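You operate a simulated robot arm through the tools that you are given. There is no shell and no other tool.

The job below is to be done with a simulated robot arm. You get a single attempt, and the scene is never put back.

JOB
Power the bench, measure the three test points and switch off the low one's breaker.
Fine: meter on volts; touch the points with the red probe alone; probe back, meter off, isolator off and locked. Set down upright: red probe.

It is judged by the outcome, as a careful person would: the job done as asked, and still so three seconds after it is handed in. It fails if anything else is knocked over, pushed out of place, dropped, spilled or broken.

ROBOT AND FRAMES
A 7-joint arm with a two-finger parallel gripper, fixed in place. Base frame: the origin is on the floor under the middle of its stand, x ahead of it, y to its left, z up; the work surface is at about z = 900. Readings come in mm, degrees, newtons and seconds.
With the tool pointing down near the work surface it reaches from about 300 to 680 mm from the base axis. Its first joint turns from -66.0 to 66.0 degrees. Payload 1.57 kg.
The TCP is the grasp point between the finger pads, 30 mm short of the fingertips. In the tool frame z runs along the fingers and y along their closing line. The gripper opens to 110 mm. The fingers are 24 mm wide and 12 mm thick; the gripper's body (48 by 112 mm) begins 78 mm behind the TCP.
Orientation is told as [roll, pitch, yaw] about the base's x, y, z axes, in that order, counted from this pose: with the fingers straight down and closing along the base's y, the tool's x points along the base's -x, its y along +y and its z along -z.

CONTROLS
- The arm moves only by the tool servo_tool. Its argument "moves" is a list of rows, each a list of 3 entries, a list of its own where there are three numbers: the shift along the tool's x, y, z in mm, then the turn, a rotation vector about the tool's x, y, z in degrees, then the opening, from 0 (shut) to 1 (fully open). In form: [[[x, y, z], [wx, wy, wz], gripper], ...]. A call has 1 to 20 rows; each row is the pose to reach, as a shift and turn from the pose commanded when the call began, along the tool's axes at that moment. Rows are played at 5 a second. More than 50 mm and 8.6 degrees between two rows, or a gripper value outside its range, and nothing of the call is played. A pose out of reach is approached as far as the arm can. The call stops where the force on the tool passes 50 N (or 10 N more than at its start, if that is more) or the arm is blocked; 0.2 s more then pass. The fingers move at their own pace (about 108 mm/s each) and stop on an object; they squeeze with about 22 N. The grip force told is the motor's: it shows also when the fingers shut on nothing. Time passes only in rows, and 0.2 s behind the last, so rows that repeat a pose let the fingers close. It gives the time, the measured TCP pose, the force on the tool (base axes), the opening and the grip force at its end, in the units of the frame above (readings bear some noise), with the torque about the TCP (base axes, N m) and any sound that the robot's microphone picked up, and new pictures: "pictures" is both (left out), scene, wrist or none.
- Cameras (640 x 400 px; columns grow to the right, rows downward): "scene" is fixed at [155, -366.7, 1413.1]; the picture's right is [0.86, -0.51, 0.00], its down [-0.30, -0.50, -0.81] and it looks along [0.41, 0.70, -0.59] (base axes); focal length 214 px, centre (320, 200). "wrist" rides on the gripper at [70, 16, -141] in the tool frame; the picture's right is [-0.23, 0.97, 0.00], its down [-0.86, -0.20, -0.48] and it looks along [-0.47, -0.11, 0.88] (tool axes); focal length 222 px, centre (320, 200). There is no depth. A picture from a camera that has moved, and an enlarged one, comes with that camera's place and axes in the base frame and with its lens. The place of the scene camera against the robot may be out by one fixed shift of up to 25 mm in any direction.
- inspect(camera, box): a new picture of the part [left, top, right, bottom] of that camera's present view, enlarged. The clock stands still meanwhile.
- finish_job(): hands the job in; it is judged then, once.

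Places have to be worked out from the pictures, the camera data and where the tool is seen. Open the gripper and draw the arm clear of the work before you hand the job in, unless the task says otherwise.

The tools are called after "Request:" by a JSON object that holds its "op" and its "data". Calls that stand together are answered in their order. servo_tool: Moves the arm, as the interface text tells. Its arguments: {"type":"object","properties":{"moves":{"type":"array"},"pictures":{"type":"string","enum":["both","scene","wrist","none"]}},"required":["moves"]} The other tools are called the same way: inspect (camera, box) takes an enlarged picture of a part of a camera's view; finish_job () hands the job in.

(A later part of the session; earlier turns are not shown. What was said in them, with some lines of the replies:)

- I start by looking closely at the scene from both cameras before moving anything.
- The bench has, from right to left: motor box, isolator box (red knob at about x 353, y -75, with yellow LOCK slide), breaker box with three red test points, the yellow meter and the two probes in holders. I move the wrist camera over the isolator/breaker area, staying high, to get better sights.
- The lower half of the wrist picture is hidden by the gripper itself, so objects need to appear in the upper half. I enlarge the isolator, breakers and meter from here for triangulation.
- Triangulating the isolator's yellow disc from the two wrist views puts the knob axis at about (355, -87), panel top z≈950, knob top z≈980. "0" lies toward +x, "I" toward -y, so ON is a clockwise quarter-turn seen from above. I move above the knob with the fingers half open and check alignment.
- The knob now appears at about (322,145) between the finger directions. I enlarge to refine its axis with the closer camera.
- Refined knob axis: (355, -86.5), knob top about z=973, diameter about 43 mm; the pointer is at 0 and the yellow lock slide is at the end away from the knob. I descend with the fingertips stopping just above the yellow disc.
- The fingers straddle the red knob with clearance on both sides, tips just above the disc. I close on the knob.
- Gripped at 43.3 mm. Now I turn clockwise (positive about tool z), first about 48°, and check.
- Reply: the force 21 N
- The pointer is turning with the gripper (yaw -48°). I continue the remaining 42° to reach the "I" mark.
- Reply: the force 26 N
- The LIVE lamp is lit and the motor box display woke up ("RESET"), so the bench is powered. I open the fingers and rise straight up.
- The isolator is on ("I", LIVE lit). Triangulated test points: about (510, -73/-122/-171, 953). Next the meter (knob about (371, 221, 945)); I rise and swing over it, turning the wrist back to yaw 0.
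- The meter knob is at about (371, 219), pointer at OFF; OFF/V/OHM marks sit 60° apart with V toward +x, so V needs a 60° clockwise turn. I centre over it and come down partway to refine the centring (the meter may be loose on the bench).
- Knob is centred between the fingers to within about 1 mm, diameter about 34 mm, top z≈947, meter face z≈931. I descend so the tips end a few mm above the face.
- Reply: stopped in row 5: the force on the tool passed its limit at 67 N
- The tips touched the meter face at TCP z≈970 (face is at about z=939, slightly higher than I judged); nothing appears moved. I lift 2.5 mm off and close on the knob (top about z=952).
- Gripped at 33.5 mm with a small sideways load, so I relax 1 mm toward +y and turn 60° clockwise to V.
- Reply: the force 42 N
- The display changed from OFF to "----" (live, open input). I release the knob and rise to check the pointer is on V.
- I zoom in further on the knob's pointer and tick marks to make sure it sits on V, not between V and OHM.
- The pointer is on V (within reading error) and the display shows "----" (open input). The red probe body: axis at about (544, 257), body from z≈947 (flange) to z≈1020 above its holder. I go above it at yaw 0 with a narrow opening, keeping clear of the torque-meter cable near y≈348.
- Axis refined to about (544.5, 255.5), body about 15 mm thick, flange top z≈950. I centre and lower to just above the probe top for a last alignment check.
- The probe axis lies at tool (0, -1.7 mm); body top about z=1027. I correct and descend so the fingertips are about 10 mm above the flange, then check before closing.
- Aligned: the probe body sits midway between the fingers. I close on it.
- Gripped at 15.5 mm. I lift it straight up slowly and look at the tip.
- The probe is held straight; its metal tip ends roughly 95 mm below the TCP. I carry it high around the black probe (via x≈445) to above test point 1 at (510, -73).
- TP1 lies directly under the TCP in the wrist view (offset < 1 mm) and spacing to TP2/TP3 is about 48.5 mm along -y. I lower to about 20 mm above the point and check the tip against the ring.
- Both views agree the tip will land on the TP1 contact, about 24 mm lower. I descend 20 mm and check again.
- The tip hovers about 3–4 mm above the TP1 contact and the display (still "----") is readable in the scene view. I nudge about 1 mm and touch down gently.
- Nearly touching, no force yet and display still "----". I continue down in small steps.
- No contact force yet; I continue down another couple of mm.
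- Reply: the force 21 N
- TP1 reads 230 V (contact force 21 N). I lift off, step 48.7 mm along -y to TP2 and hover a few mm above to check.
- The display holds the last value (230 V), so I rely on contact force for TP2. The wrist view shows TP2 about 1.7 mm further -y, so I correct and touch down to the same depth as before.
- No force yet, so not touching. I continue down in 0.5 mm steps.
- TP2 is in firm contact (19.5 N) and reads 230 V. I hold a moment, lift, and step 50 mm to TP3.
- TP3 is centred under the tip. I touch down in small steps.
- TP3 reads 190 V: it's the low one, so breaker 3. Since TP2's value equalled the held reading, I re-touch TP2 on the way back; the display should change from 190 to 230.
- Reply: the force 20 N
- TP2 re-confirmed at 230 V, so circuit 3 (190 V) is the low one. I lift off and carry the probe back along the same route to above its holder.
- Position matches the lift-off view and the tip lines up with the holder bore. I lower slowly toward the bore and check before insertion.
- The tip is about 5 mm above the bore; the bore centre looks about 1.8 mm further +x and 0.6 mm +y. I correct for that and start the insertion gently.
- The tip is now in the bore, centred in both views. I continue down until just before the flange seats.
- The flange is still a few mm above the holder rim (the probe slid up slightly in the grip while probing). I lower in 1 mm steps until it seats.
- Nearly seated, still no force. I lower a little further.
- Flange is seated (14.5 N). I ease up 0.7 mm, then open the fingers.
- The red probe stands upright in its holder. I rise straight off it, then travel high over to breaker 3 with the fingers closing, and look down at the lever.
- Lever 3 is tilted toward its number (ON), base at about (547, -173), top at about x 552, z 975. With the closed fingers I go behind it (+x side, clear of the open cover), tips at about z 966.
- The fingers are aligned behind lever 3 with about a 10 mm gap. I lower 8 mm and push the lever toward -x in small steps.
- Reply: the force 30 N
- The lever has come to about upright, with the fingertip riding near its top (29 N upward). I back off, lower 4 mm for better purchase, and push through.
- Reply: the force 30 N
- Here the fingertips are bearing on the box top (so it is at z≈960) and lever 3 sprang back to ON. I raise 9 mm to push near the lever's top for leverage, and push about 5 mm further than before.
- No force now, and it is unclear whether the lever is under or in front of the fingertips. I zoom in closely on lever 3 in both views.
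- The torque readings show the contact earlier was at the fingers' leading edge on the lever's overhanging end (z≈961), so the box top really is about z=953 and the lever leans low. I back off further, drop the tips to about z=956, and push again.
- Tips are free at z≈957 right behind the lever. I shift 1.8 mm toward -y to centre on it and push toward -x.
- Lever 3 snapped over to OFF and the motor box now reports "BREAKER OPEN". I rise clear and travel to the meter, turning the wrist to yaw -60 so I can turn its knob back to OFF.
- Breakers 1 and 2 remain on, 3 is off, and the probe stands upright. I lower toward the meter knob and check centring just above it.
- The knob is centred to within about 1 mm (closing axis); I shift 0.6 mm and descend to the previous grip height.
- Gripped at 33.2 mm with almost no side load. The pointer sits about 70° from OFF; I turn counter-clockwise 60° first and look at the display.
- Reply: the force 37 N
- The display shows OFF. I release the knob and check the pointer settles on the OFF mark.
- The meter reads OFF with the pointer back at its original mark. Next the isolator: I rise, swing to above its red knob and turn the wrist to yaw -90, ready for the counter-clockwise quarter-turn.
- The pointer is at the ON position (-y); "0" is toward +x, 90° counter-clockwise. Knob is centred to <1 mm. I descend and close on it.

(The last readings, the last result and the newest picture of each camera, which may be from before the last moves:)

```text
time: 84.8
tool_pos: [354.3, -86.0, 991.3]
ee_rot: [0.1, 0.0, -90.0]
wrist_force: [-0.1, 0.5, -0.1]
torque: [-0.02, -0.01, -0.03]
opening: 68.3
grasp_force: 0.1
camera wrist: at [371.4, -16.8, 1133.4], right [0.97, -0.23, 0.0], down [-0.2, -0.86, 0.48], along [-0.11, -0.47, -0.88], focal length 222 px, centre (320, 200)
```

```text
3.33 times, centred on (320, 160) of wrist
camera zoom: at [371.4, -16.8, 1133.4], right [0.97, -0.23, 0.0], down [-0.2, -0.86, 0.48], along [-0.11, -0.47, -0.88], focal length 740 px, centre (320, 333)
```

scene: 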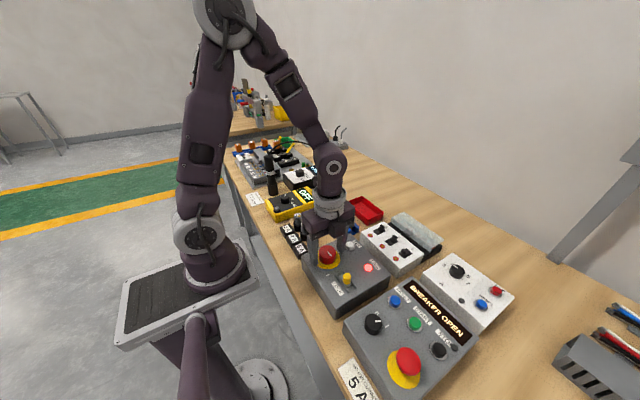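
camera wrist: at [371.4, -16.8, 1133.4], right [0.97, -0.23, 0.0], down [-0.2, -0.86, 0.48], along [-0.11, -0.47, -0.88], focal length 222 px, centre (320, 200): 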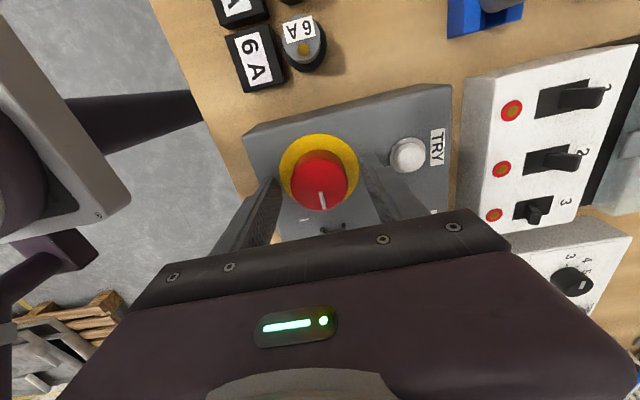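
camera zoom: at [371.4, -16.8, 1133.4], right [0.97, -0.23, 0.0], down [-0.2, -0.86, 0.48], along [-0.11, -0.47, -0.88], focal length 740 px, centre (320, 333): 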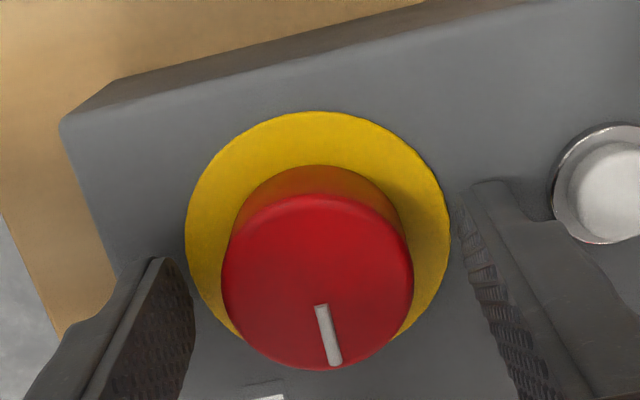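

Fingers straddle the knob. I close on it.

Request:
{"op": "servo_tool", "data": {"moves": [[[0, 0.5, 1], [0, 0, 0], 0.45], [[0, 0.5, 1], [0, 0, 0], 0.3], [[0, 0.5, 1], [0, 0, 0], 0.2], [[0, 0.5, 1], [0, 0, 0], 0.2]], "pictures": "wrist"}}

```text
time: 85.8
tool_pos: [354.9, -86.2, 990.0]
ee_rot: [0.1, 0.0, -90.0]
wrist_force: [-6.5, -0.6, 1.4]
torque: [-0.03, 0.23, 0.07]
opening: 43.5
grasp_force: 45.2
camera wrist: at [371.1, -17.0, 1133.0], right [0.97, -0.23, 0.0], down [-0.2, -0.86, 0.48], along [-0.11, -0.47, -0.88], focal length 222 px, centre (320, 200)
```

wrist: 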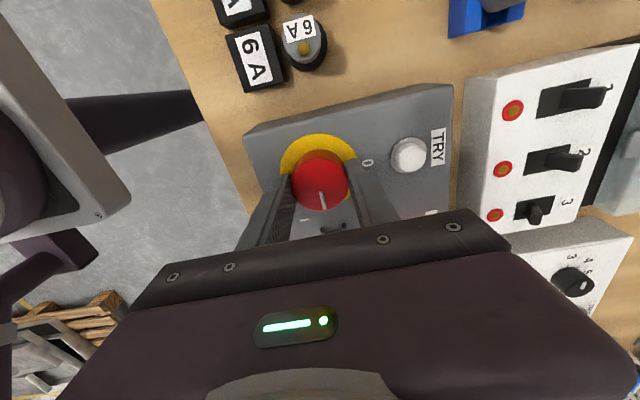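

Gripped at 43.5 mm. I turn counter-clockwise 91° back to "0", easing 1.5 mm toward +y for centring.

Request:
{"op": "servo_tool", "data": {"moves": [[[0.1, -0.3, 0], [0, 0, -8], 0.2], [[0.3, -0.3, 0], [0, 0, -16], 0.2], [[0.5, -0.3, 0], [0, 0, -24], 0.2], [[0.7, -0.3, 0], [0, 0, -32], 0.2], [[0.9, -0.3, 0], [0, 0, -40], 0.2], [[1.1, -0.3, 0], [0, 0, -48], 0.2], [[1.3, -0.3, 0], [0, 0, -56], 0.2], [[1.5, -0.3, 0], [0, 0, -64], 0.2], [[1.5, -0.3, 0], [0, 0, -72], 0.2], [[1.5, -0.3, 0], [0, 0, -80], 0.2], [[1.5, -0.3, 0], [0, 0, -88], 0.2], [[1.5, -0.3, 0], [0, 0, -91], 0.2], [[1.5, -0.3, 0], [0, 0, -91], 0.2]], "pictures": "both"}}

Request:
{"op": "inspect", "data": {"camera": "scene", "box": [300, 230, 380, 300]}}

Request:
{"op": "inspect", "data": {"camera": "wrist", "box": [200, 80, 400, 220]}}

```text
time: 88.6
tool_pos: [355.4, -83.8, 990.7]
ee_rot: [0.0, -0.3, 1.1]
wrist_force: [21.8, 13.4, 11.1]
torque: [0.52, -0.65, -0.43]
opening: 43.4
grasp_force: 44.9
camera wrist: at [284.6, -71.0, 1132.6], right [0.21, 0.98, 0.0], down [0.86, -0.18, 0.48], along [0.47, -0.1, -0.88], focal length 222 px, centre (320, 200)
```

scene: 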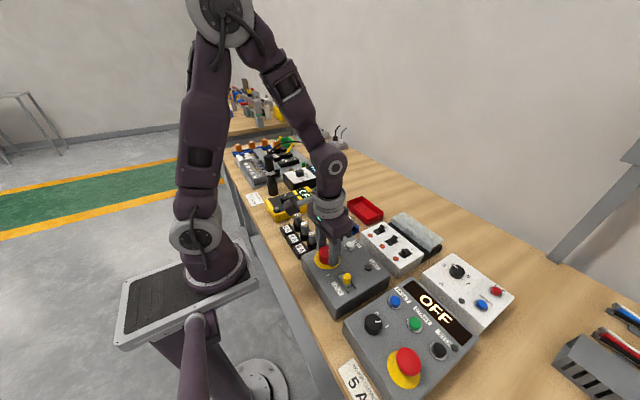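
wrist: 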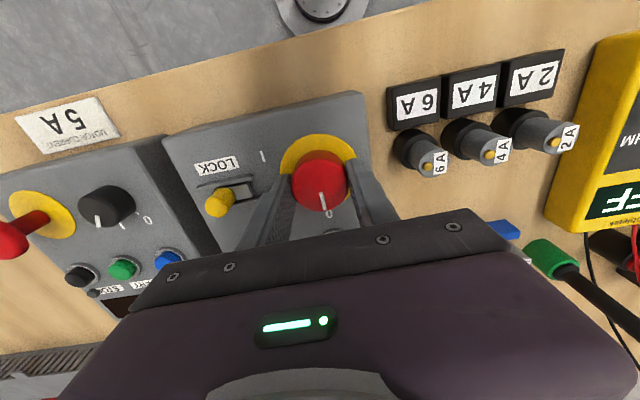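

```text
5.71 times, centred on (340, 265) of scene
camera zoom: at [155.5, -366.3, 1413.2], right [0.86, -0.51, 0.0], down [-0.3, -0.5, -0.81], along [0.41, 0.7, -0.59], focal length 1226 px, centre (206, -171)
```

zoom: 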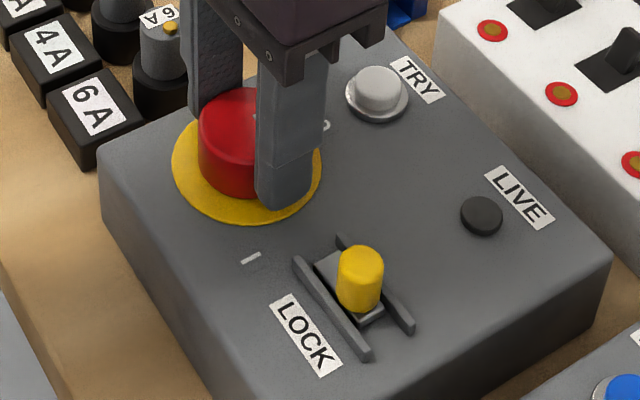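

```text
2.86 times, centred on (300, 150) of wrist
camera zoom: at [284.6, -71.0, 1132.6], right [0.21, 0.98, 0.0], down [0.86, -0.18, 0.48], along [0.47, -0.1, -0.88], focal length 635 px, centre (377, 343)
```

zoom: 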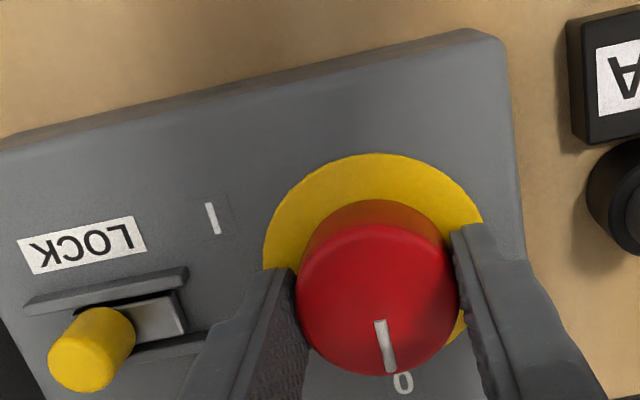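

LIVE is dark, the motor display shows OFF and the knob is against its "0" stop. I release it and rise to look at the lock slide.

Request:
{"op": "servo_tool", "data": {"moves": [[[0, 0, 0], [0, 0, 0], 0.5], [[0, 0, 0], [0, 0, 0], 0.6], [[0, 0, 0], [0, 0, 0], 0.6], [[0, 0, -20], [0, 0, -1], 0.6], [[0, 0, -50], [0, 0, -1], 0.6], [[0, 0, -80], [0, 0, -1], 0.6], [[0, -30, -100], [0, 0, -1], 0.5], [[0, -60, -100], [0, 0, -1], 0.4], [[0, -88, -100], [0, 0, -1], 0.4], [[0, -88, -100], [0, 0, -1], 0.4]], "pictures": "both"}}

Request:
{"op": "inspect", "data": {"camera": "wrist", "box": [260, 90, 400, 210]}}

Request:
{"op": "inspect", "data": {"camera": "scene", "box": [310, 240, 390, 310]}}

```text
time: 90.8
tool_pos: [355.5, -173.2, 1092.1]
ee_rot: [0.1, -0.2, 2.1]
wrist_force: [0.0, 0.1, 0.7]
torque: [0.0, -0.03, 0.01]
opening: 43.9
grasp_force: 0.0
camera wrist: at [284.6, -160.0, 1233.0], right [0.19, 0.98, 0.0], down [0.86, -0.17, 0.48], along [0.47, -0.09, -0.88], focal length 222 px, centre (320, 200)
```

scene: 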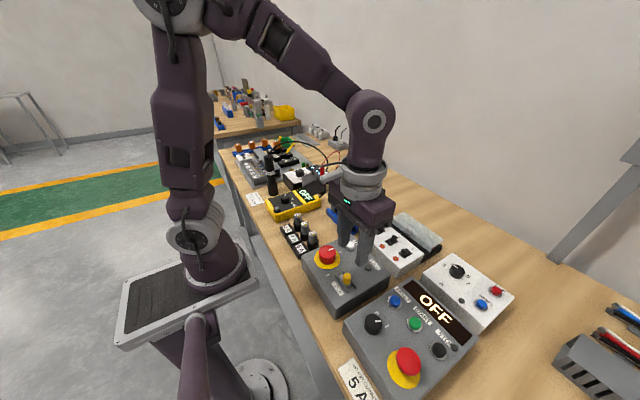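
wrist: 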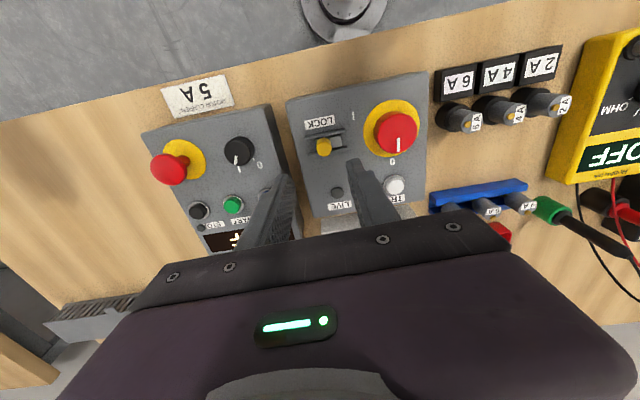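

```text
3.33 times, centred on (330, 150) of wrist
camera zoom: at [284.6, -160.0, 1233.0], right [0.19, 0.98, 0.0], down [0.86, -0.17, 0.48], along [0.47, -0.09, -0.88], focal length 740 px, centre (287, 367)
```

zoom: 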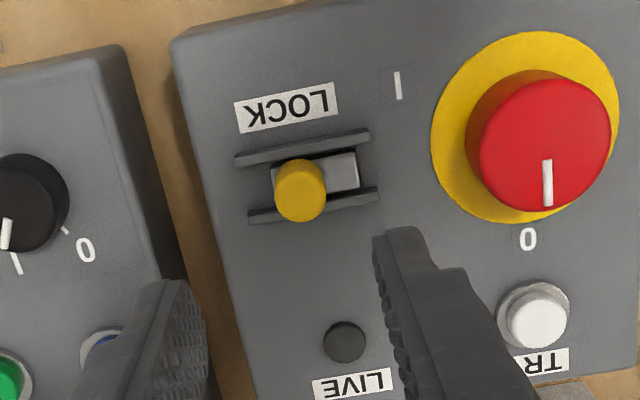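

```text
5.71 times, centred on (350, 275) of scene
camera zoom: at [155.0, -366.7, 1413.1], right [0.86, -0.51, 0.0], down [-0.3, -0.5, -0.81], along [0.41, 0.7, -0.59], focal length 1226 px, centre (149, -229)
```

zoom: 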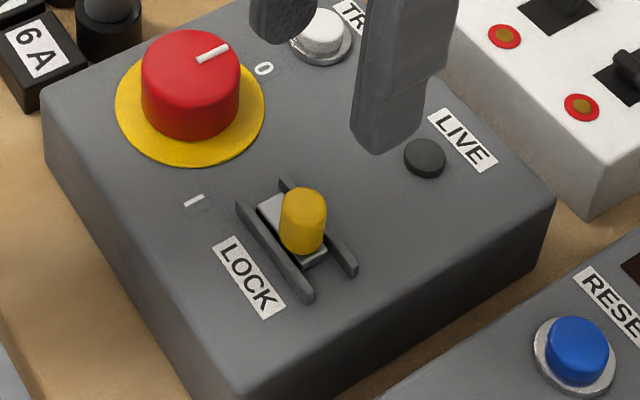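

The isolator is at 0. The yellow slide knob (about 19 mm wide, top z≈967) is at about (357, -169) between its guides; the bolt plate points toward the isolator knob, so locking should be a slide toward +y. I centre over it at yaw 0 and lower partway.

Request:
{"op": "servo_tool", "data": {"moves": [[[-1.7, 4, 10], [0, 0, 2.1], 0.36], [[-1.7, 4, 40], [0, 0, 2.1], 0.36], [[-1.7, 4, 70], [0, 0, 2.1], 0.36], [[-1.7, 4, 84], [0, 0, 2.1], 0.36], [[-1.7, 4, 84], [0, 0, 2.1], 0.36]], "pictures": "wrist"}}

Request:
{"op": "inspect", "data": {"camera": "wrist", "box": [250, 100, 390, 220]}}

Request:
{"op": "inspect", "data": {"camera": "scene", "box": [320, 250, 380, 300]}}

```text
time: 92.0
tool_pos: [357.4, -169.4, 1005.9]
ee_rot: [0.1, -0.2, 0.0]
wrist_force: [0.6, 0.4, -0.8]
torque: [-0.01, -0.01, 0.02]
opening: 39.8
grasp_force: 0.0
camera wrist: at [288.0, -153.7, 1147.9], right [0.23, 0.97, 0.0], down [0.85, -0.2, 0.48], along [0.47, -0.11, -0.88], focal length 222 px, centre (320, 200)
```

wrist: 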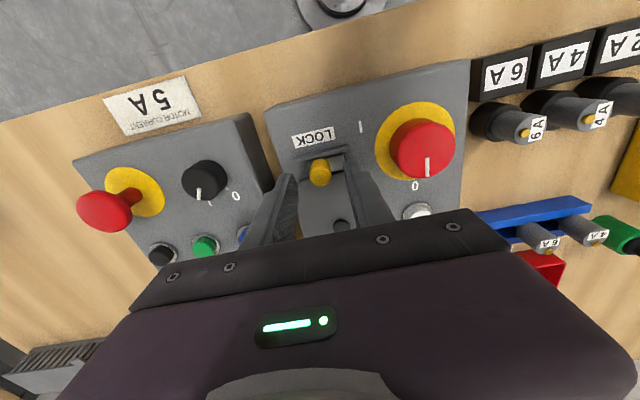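

```text
3.33 times, centred on (320, 160) of wrist
camera zoom: at [288.0, -153.7, 1147.9], right [0.23, 0.97, 0.0], down [0.85, -0.2, 0.48], along [0.47, -0.11, -0.88], focal length 740 px, centre (320, 333)
```

zoom: 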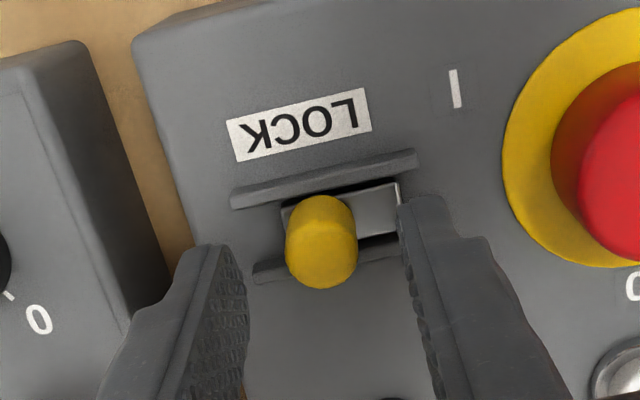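

```text
8.00 times, centred on (350, 275) of scene
camera zoom: at [155.0, -366.7, 1413.1], right [0.86, -0.51, 0.0], down [-0.3, -0.5, -0.81], along [0.41, 0.7, -0.59], focal length 1716 px, centre (80, -400)
```

zoom: 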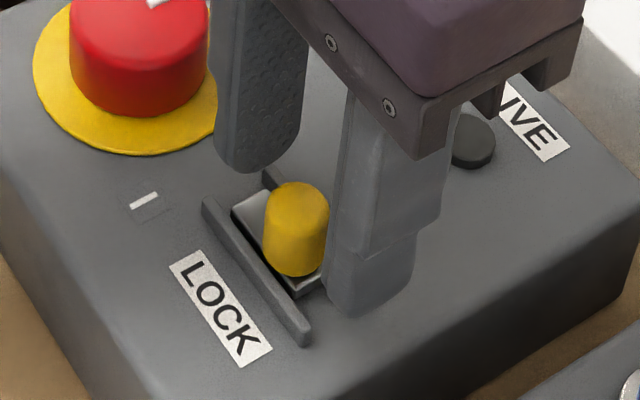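

The yellow knob is between the fingers (offset about 2.5 mm in x). I shift, lower 15 mm so the tips pass just above the guides, and close gently.

Request:
{"op": "servo_tool", "data": {"moves": [[[-2.5, -0.6, 6], [0, 0, 0], 0.36], [[-2.5, -0.6, 11], [0, 0, 0], 0.36], [[-2.5, -0.6, 15], [0, 0, 0], 0.36], [[-2.5, -0.6, 15], [0, 0, 0], 0.36]], "pictures": "none"}}

Request:
{"op": "inspect", "data": {"camera": "wrist", "box": [250, 100, 390, 220]}}

Request:
{"op": "inspect", "data": {"camera": "scene", "box": [320, 250, 380, 300]}}

```text
time: 93.0
tool_pos: [361.2, -169.5, 991.4]
ee_rot: [0.0, -0.1, -0.1]
wrist_force: [0.3, 0.3, 5.0]
torque: [0.08, 0.07, -0.05]
opening: 39.7
grasp_force: 0.0
```

```text
3.33 times, centred on (320, 160) of wrist
camera zoom: at [290.2, -154.1, 1133.7], right [0.23, 0.97, 0.0], down [0.85, -0.2, 0.48], along [0.47, -0.11, -0.88], focal length 740 px, centre (320, 333)
```

zoom: 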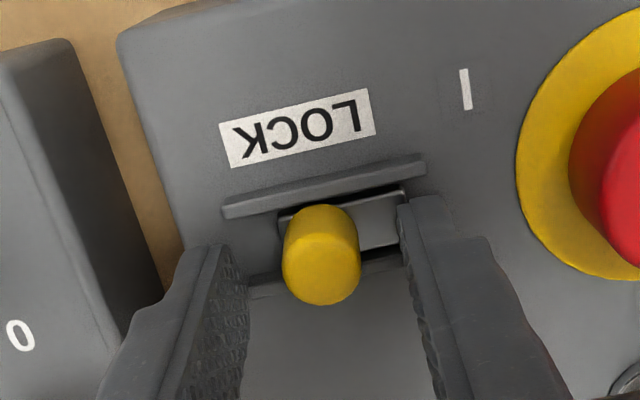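

```text
8.00 times, centred on (350, 275) of scene
camera zoom: at [155.0, -366.7, 1413.2], right [0.86, -0.51, 0.0], down [-0.3, -0.5, -0.81], along [0.41, 0.7, -0.59], focal length 1716 px, centre (80, -400)
```

zoom: 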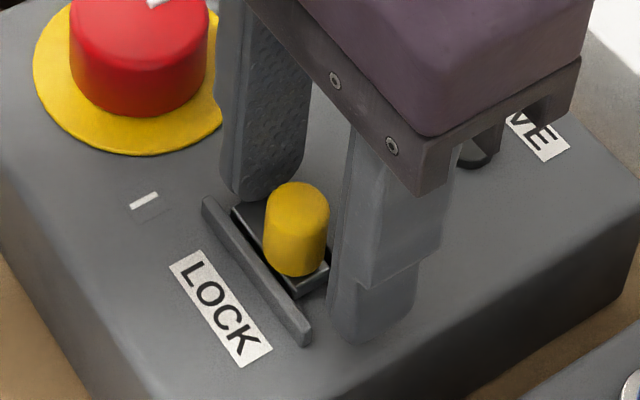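

Tips just touch the guide (5 N), so I raise 1.2 mm and close on the yellow knob.

Request:
{"op": "servo_tool", "data": {"moves": [[[0, 0, -1.2], [0, 0, 0], 0.36], [[0, 0, -1.2], [0, 0, 0], 0.28], [[0, 0, -1.2], [0, 0, 0], 0.2], [[0, 0, -1.2], [0, 0, 0], 0.12], [[0, 0, -1.2], [0, 0, 0], 0.08], [[0, 0, -1.2], [0, 0, 0], 0.08]], "pictures": "none"}}

Request:
{"op": "inspect", "data": {"camera": "wrist", "box": [250, 100, 390, 220]}}

Request:
{"op": "inspect", "data": {"camera": "scene", "box": [320, 250, 380, 300]}}

```text
time: 94.4
tool_pos: [361.2, -167.7, 993.6]
ee_rot: [0.1, -0.1, -0.1]
wrist_force: [1.5, 10.9, 0.4]
torque: [0.3, 0.0, -0.11]
opening: 18.9
grasp_force: 5.8
```

```text
3.33 times, centred on (320, 160) of wrist
camera zoom: at [290.1, -153.4, 1134.7], right [0.23, 0.97, 0.0], down [0.85, -0.2, 0.48], along [0.47, -0.11, -0.88], focal length 740 px, centre (320, 333)
```

zoom: 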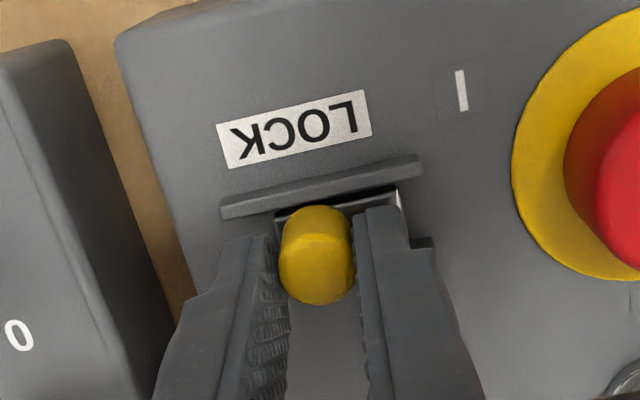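

```text
8.00 times, centred on (350, 275) of scene
camera zoom: at [155.0, -366.4, 1413.2], right [0.86, -0.51, 0.0], down [-0.3, -0.5, -0.81], along [0.41, 0.7, -0.59], focal length 1716 px, centre (80, -400)
```

zoom: 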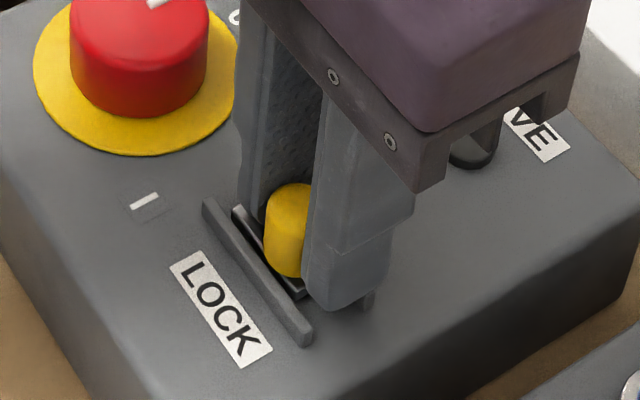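

Gripped at 18.9 mm, and the slide resists toward -y (end stop), which fits the unlocked end. I slide it toward +y in small steps.

Request:
{"op": "servo_tool", "data": {"moves": [[[0, 2, 0], [0, 0, 0], 0.08], [[0, 4, 0], [0, 0, 0], 0.08], [[0, 6, 0], [0, 0, 0], 0.08], [[0, 8, 0], [0, 0, 0], 0.08], [[0, 8, 0], [0, 0, 0], 0.08]], "pictures": "none"}}

Request:
{"op": "inspect", "data": {"camera": "wrist", "box": [250, 100, 390, 220]}}

Request:
{"op": "inspect", "data": {"camera": "scene", "box": [320, 250, 380, 300]}}

```text
time: 95.6
tool_pos: [359.5, -161.4, 992.1]
ee_rot: [0.2, -0.1, -0.1]
wrist_force: [6.3, -1.4, -29.4]
torque: [-0.03, -0.26, -0.02]
opening: 17.5
grasp_force: 32.4
```

```text
3.33 times, centred on (320, 160) of wrist
camera zoom: at [290.1, -145.6, 1135.0], right [0.23, 0.97, 0.0], down [0.85, -0.2, 0.48], along [0.47, -0.11, -0.88], focal length 740 px, centre (320, 333)
```

zoom: 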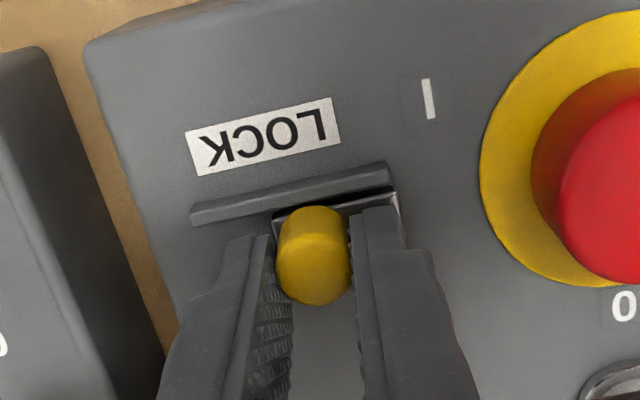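

```text
8.00 times, centred on (350, 275) of scene
camera zoom: at [155.5, -366.9, 1413.0], right [0.86, -0.51, 0.0], down [-0.3, -0.5, -0.81], along [0.41, 0.7, -0.59], focal length 1716 px, centre (80, -400)
```

zoom: 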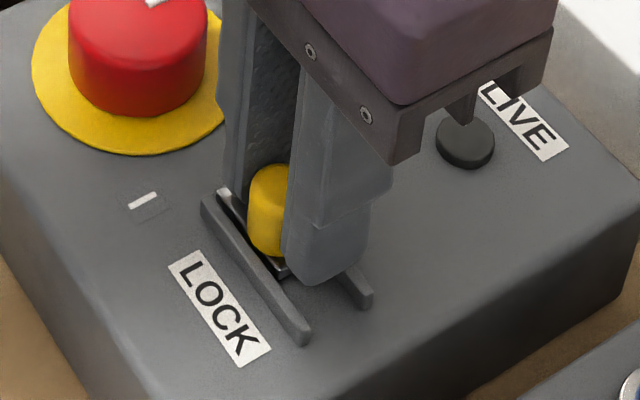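

The slide follows toward +y with little resistance. I continue until it reaches its stop.

Request:
{"op": "servo_tool", "data": {"moves": [[[0, 2, 0], [0, 0, 0], 0.08], [[0, 4, 0], [0, 0, 0], 0.08], [[0, 6, 0], [0, 0, 0], 0.08], [[0, 6, 0], [0, 0, 0], 0.08]], "pictures": "none"}}

Request:
{"op": "inspect", "data": {"camera": "wrist", "box": [250, 100, 390, 220]}}

Request:
{"op": "inspect", "data": {"camera": "scene", "box": [320, 250, 380, 300]}}

```text
time: 96.6
tool_pos: [360.9, -154.9, 992.3]
ee_rot: [0.0, -0.2, 0.0]
wrist_force: [3.8, -0.9, -10.1]
torque: [-0.04, 0.39, 0.03]
opening: 17.4
grasp_force: 32.3
```

```text
3.33 times, centred on (320, 160) of wrist
camera zoom: at [289.8, -139.9, 1135.4], right [0.23, 0.97, 0.0], down [0.85, -0.2, 0.48], along [0.47, -0.11, -0.88], focal length 740 px, centre (320, 333)
```

zoom: 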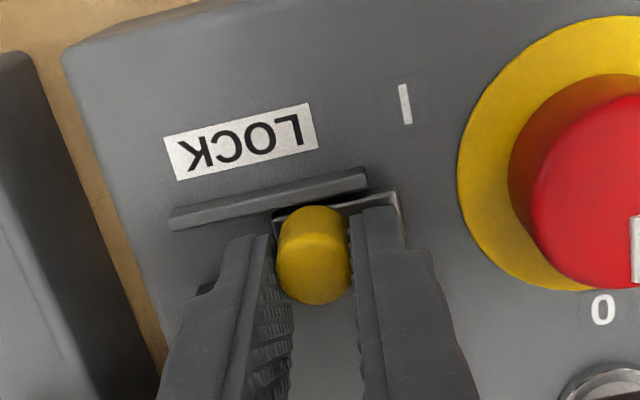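

```text
8.00 times, centred on (350, 275) of scene
camera zoom: at [155.3, -366.7, 1413.1], right [0.86, -0.51, 0.0], down [-0.3, -0.5, -0.81], along [0.41, 0.7, -0.59], focal length 1716 px, centre (80, -400)
```

zoom: 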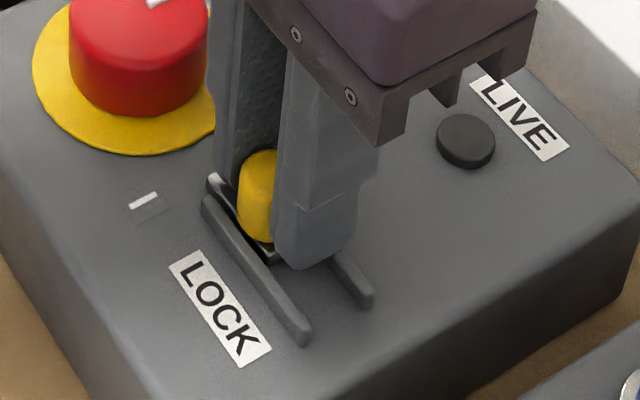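

Still moving freely, the bolt now protrudes toward the isolator disc. I continue.

Request:
{"op": "servo_tool", "data": {"moves": [[[0, 2, 0], [0, 0, 0], 0.08], [[0, 4, 0], [0, 0, 0], 0.08], [[0, 6, 0], [0, 0, 0], 0.08], [[0, 6, 0], [0, 0, 0], 0.08]], "pictures": "none"}}

Request:
{"op": "inspect", "data": {"camera": "wrist", "box": [250, 100, 390, 220]}}

Request:
{"op": "inspect", "data": {"camera": "scene", "box": [320, 250, 380, 300]}}

```text
time: 97.6
tool_pos: [359.4, -148.7, 993.2]
ee_rot: [-0.1, -0.4, -0.1]
wrist_force: [-2.0, -1.8, 30.2]
torque: [-0.02, 0.12, -0.01]
opening: 17.5
grasp_force: 32.3
```

```text
3.33 times, centred on (320, 160) of wrist
camera zoom: at [289.6, -134.1, 1134.8], right [0.23, 0.97, 0.0], down [0.85, -0.2, 0.48], along [0.47, -0.11, -0.88], focal length 740 px, centre (320, 333)
```

zoom: 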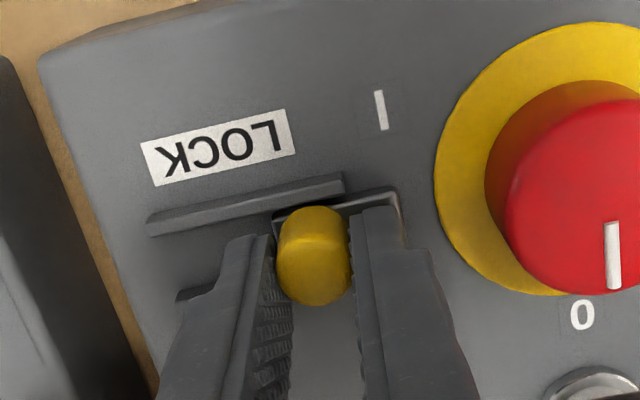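

```text
8.00 times, centred on (350, 275) of scene
camera zoom: at [154.6, -366.6, 1413.2], right [0.86, -0.51, 0.0], down [-0.3, -0.5, -0.81], along [0.41, 0.7, -0.59], focal length 1716 px, centre (80, -400)
```

zoom: 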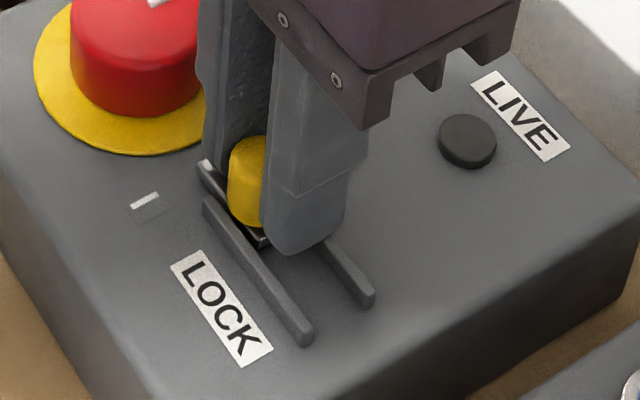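

Still sliding; I relieve the vertical load by 1 mm and continue toward the stop.

Request:
{"op": "servo_tool", "data": {"moves": [[[0, 0, -0.8], [0, 0, 0], 0.08], [[0, 2, -0.8], [0, 0, 0], 0.08], [[0, 4, -0.8], [0, 0, 0], 0.08], [[0, 6, -0.8], [0, 0, 0], 0.08], [[0, 6, -0.8], [0, 0, 0], 0.08]], "pictures": "none"}}

Request:
{"op": "inspect", "data": {"camera": "wrist", "box": [250, 100, 390, 220]}}

Request:
{"op": "inspect", "data": {"camera": "scene", "box": [320, 250, 380, 300]}}

```text
time: 98.8
tool_pos: [359.3, -145.6, 993.1]
ee_rot: [0.0, -0.1, -0.2]
wrist_force: [-2.5, -39.6, -26.7]
torque: [-0.7, -0.05, 0.19]
opening: 17.4
grasp_force: 31.9
```

```text
3.33 times, centred on (320, 160) of wrist
camera zoom: at [290.0, -129.7, 1134.8], right [0.23, 0.97, 0.0], down [0.85, -0.2, 0.48], along [0.47, -0.11, -0.88], focal length 740 px, centre (320, 333)
```

zoom: 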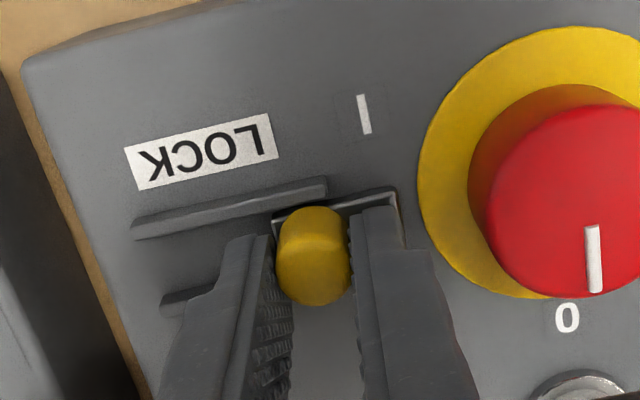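

```text
8.00 times, centred on (350, 275) of scene
camera zoom: at [155.2, -367.9, 1412.8], right [0.86, -0.51, 0.0], down [-0.3, -0.5, -0.81], along [0.41, 0.7, -0.59], focal length 1716 px, centre (80, -400)
```

zoom: 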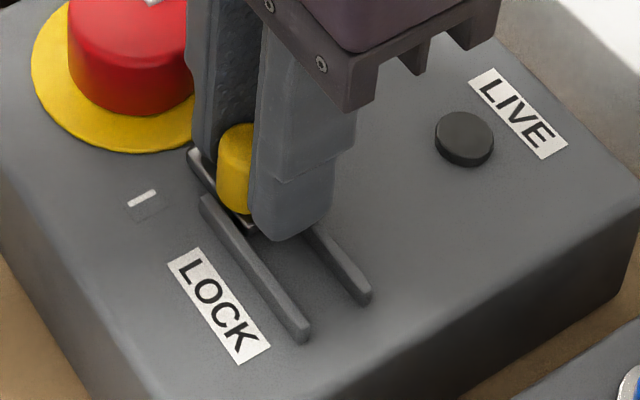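

The slide has reached its end stop (40 N resistance) after about 23 mm. I relax 1.5 mm and open the fingers.

Request:
{"op": "servo_tool", "data": {"moves": [[[0, -1.0, 0], [0, 0, 0], 0.08], [[0, -1.0, 0], [0, 0, 0], 0.2], [[0, -1.0, 0], [0, 0, 0], 0.3], [[0, -1.0, 0], [0, 0, 0], 0.3], [[0, -1.0, -10], [0, 0, 0], 0.3], [[0, -1.0, -40], [0, 0, 0], 0.3], [[0, -1.0, -80], [0, 0, 0], 0.3], [[0, -1.0, -110], [0, 0, 0], 0.3]], "pictures": "both"}}

Request:
{"op": "inspect", "data": {"camera": "wrist", "box": [250, 80, 430, 210]}}

Request:
{"op": "inspect", "data": {"camera": "scene", "box": [310, 235, 390, 305]}}

```text
time: 100.6
tool_pos: [359.9, -143.0, 1102.7]
ee_rot: [0.0, -0.2, -0.2]
wrist_force: [-0.6, -0.1, -0.6]
torque: [0.05, -0.01, 0.01]
opening: 33.0
grasp_force: 0.0
camera wrist: at [289.3, -127.5, 1243.9], right [0.23, 0.97, 0.0], down [0.85, -0.2, 0.48], along [0.47, -0.11, -0.88], focal length 222 px, centre (320, 200)
```

scene: 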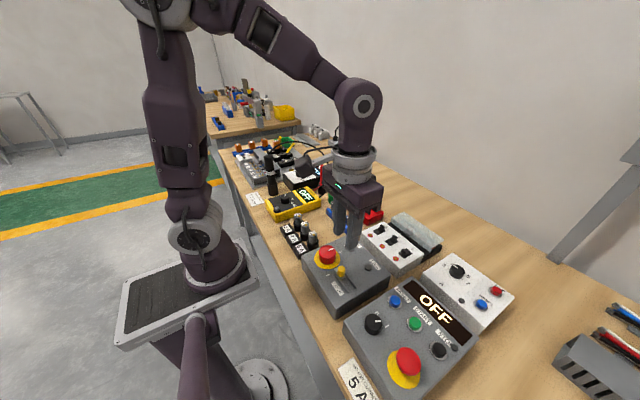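
wrist: 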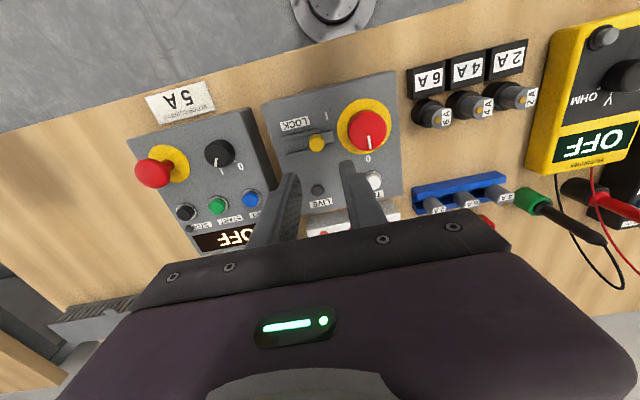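

```text
3.08 times, centred on (340, 145) of wrist
camera zoom: at [289.3, -127.5, 1243.9], right [0.23, 0.97, 0.0], down [0.85, -0.2, 0.48], along [0.47, -0.11, -0.88], focal length 684 px, centre (258, 369)
```

zoom: 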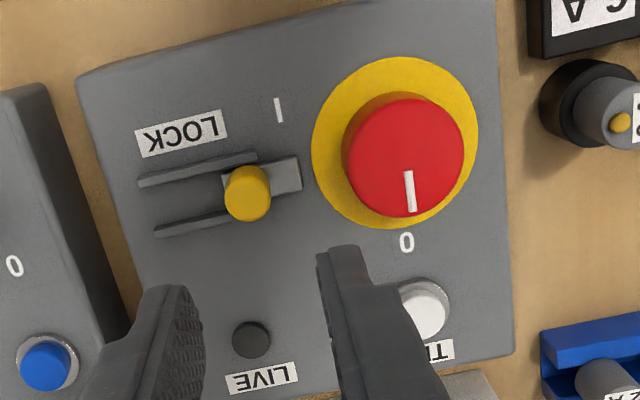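

```text
5.71 times, centred on (350, 270) of scene
camera zoom: at [155.0, -366.7, 1413.1], right [0.86, -0.51, 0.0], down [-0.3, -0.5, -0.81], along [0.41, 0.7, -0.59], focal length 1226 px, centre (149, -200)
```

zoom: 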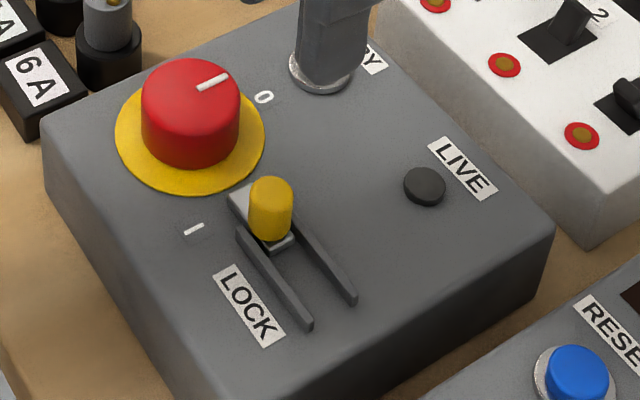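

The bolt is fully extended against the isolator disc with the knob at 0 and LIVE dark. I open the gripper and draw the arm up and clear to about its starting pose.

Request:
{"op": "servo_tool", "data": {"moves": [[[0, 0, -40], [0, 0, 0], 0.4], [[0, 0, -80], [0, 0, 0], 0.6], [[0, 0, -120], [0, 0, 0], 0.8], [[3, 20, -150], [0, 0, 0], 1.0], [[5, 55, -172], [0, 0, 0], 1.0], [[8, 100, -172], [0, 0, 0], 1.0], [[10, 145, -172], [0, 0, 0], 1.0], [[12, 190, -172], [0, 0, 0], 1.0], [[14, 225, -172], [0, 0, 0], 1.0], [[16, 252, -172], [0, 0, 0], 1.0], [[16, 252, -172], [0, 0, 0], 1.0], [[16, 252, -172], [0, 0, 0], 1.0]], "pictures": "both"}}

Request:
{"op": "inspect", "data": {"camera": "scene", "box": [240, 140, 370, 225]}}

Request:
{"op": "inspect", "data": {"camera": "scene", "box": [280, 200, 440, 310]}}

Request:
{"op": "inspect", "data": {"camera": "wrist", "box": [240, 60, 440, 230]}}

```text
time: 103.2
tool_pos: [342.9, 107.6, 1277.4]
ee_rot: [0.0, -0.2, 0.0]
wrist_force: [-0.6, 0.0, 1.1]
torque: [-0.02, 0.01, 0.01]
opening: 110.0
grasp_force: 0.2
camera wrist: at [272.7, 123.7, 1418.1], right [0.23, 0.97, 0.0], down [0.85, -0.2, 0.48], along [0.47, -0.11, -0.88], focal length 222 px, centre (320, 200)
```

scene: 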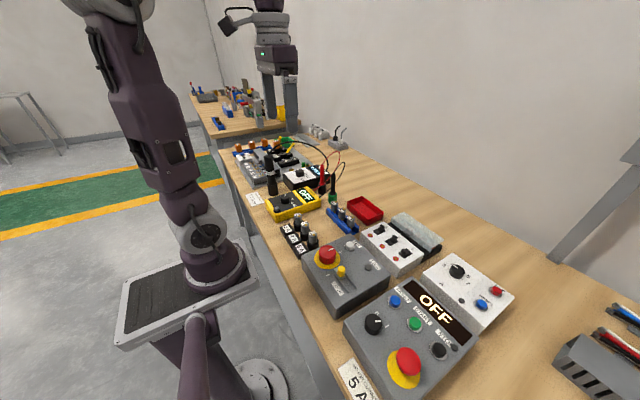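
wrist: 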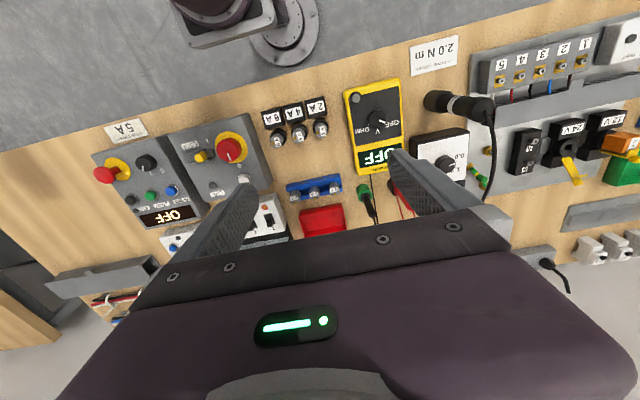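

```text
4.71 times, centred on (305, 182) of scene
camera zoom: at [155.0, -366.7, 1413.1], right [0.86, -0.51, 0.0], down [-0.3, -0.5, -0.81], along [0.41, 0.7, -0.59], focal length 1009 px, centre (391, 282)
```

zoom: 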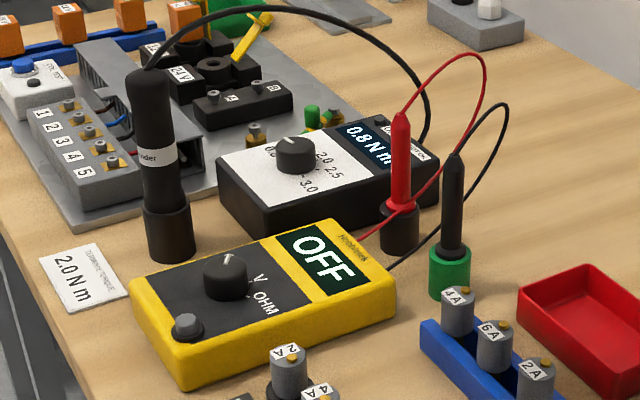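

```text
3.64 times, centred on (360, 255) of scene
camera zoom: at [155.0, -366.7, 1413.1], right [0.86, -0.51, 0.0], down [-0.3, -0.5, -0.81], along [0.41, 0.7, -0.59], focal length 780 px, centre (174, 0)
```

zoom: 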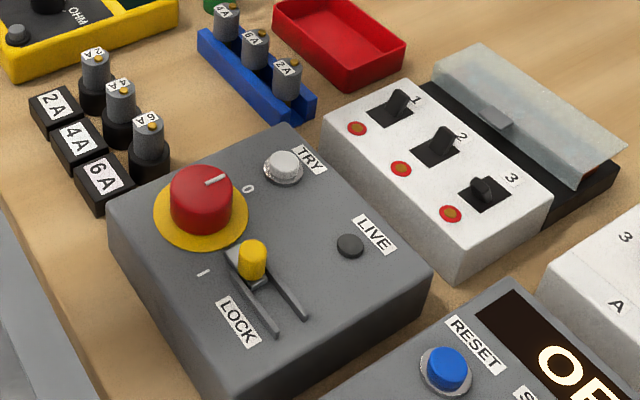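

```text
2.35 times, centred on (340, 145) of wrist
camera zoom: at [272.7, 123.7, 1418.1], right [0.23, 0.97, 0.0], down [0.85, -0.2, 0.48], along [0.47, -0.11, -0.88], focal length 523 px, centre (273, 329)
```

zoom: 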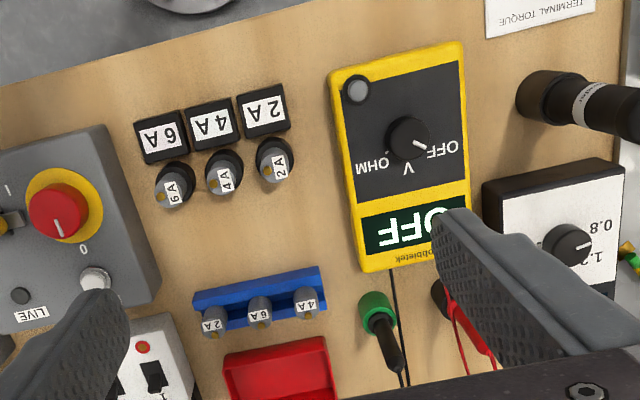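

Everything looks right. As a last check that the meter and other items are unmoved, I take the same enlarged view as at the very start.

Request:
{"op": "inspect", "data": {"camera": "scene", "box": [220, 120, 380, 220]}}

Request:
{"op": "inspect", "data": {"camera": "scene", "box": [260, 180, 420, 280]}}

```text
4.00 times, centred on (300, 170) of scene
camera zoom: at [155.0, -366.7, 1413.1], right [0.86, -0.51, 0.0], down [-0.3, -0.5, -0.81], along [0.41, 0.7, -0.59], focal length 858 px, centre (400, 320)
```

zoom: 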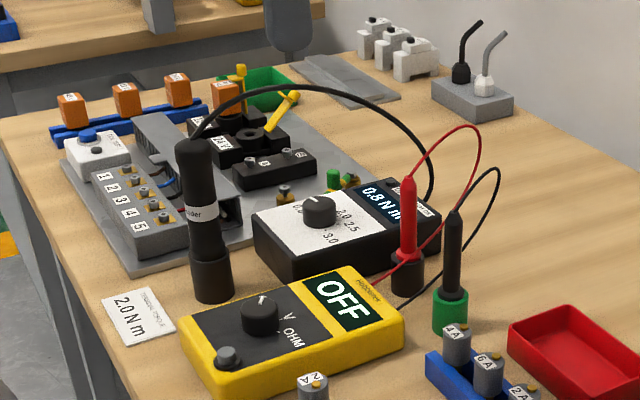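

```text
4.00 times, centred on (340, 230) of scene
camera zoom: at [155.0, -366.7, 1413.1], right [0.86, -0.51, 0.0], down [-0.3, -0.5, -0.81], along [0.41, 0.7, -0.59], focal length 858 px, centre (240, 80)
```

zoom: 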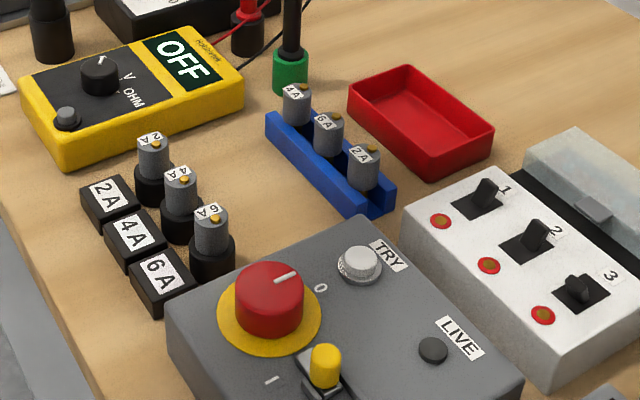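

The view matches the start picture: nothing has shifted, the red probe is upright in its holder and the meter reads OFF. Breaker 3 is off with 1 and 2 on, and the isolator is at 0 with its lock bolt engaged. The arm is clear with the gripper open, so I hand the job in.

Request:
{"op": "finish_job", "data": {}}

```text
The job is handed in.
```

The job is done and handed in: test point 3 was the low one, so breaker 3 is off.

| Test point | Reading | Breaker now |
|---|---|---|
| 1 | 230 V | on |
| 2 | 230 V | on |
| 3 | 190 V | off |

- **Measuring:** I turned the isolator on and set the meter to volts. Only the red probe touched the points. The meter holds its last reading, so I touched point 2 a second time to be sure: it changed from 190 V back to 230 V.
- **Red probe:** it is back in its holder, standing upright.
- **Meter:** it is switched off, and the display shows OFF.
- **Isolator:** it is at 0 with the lock slid fully home, and the LIVE lamp is dark.
- **Contacts along the way:** setting the meter, the fingertips pressed on its face (67 N) before I backed off. Switching breaker 3 took a few tries before the lever went over.
- **Everything else:** closing scene-camera views match the starting ones, so nothing looks moved or knocked over. The arm is clear with the gripper open.
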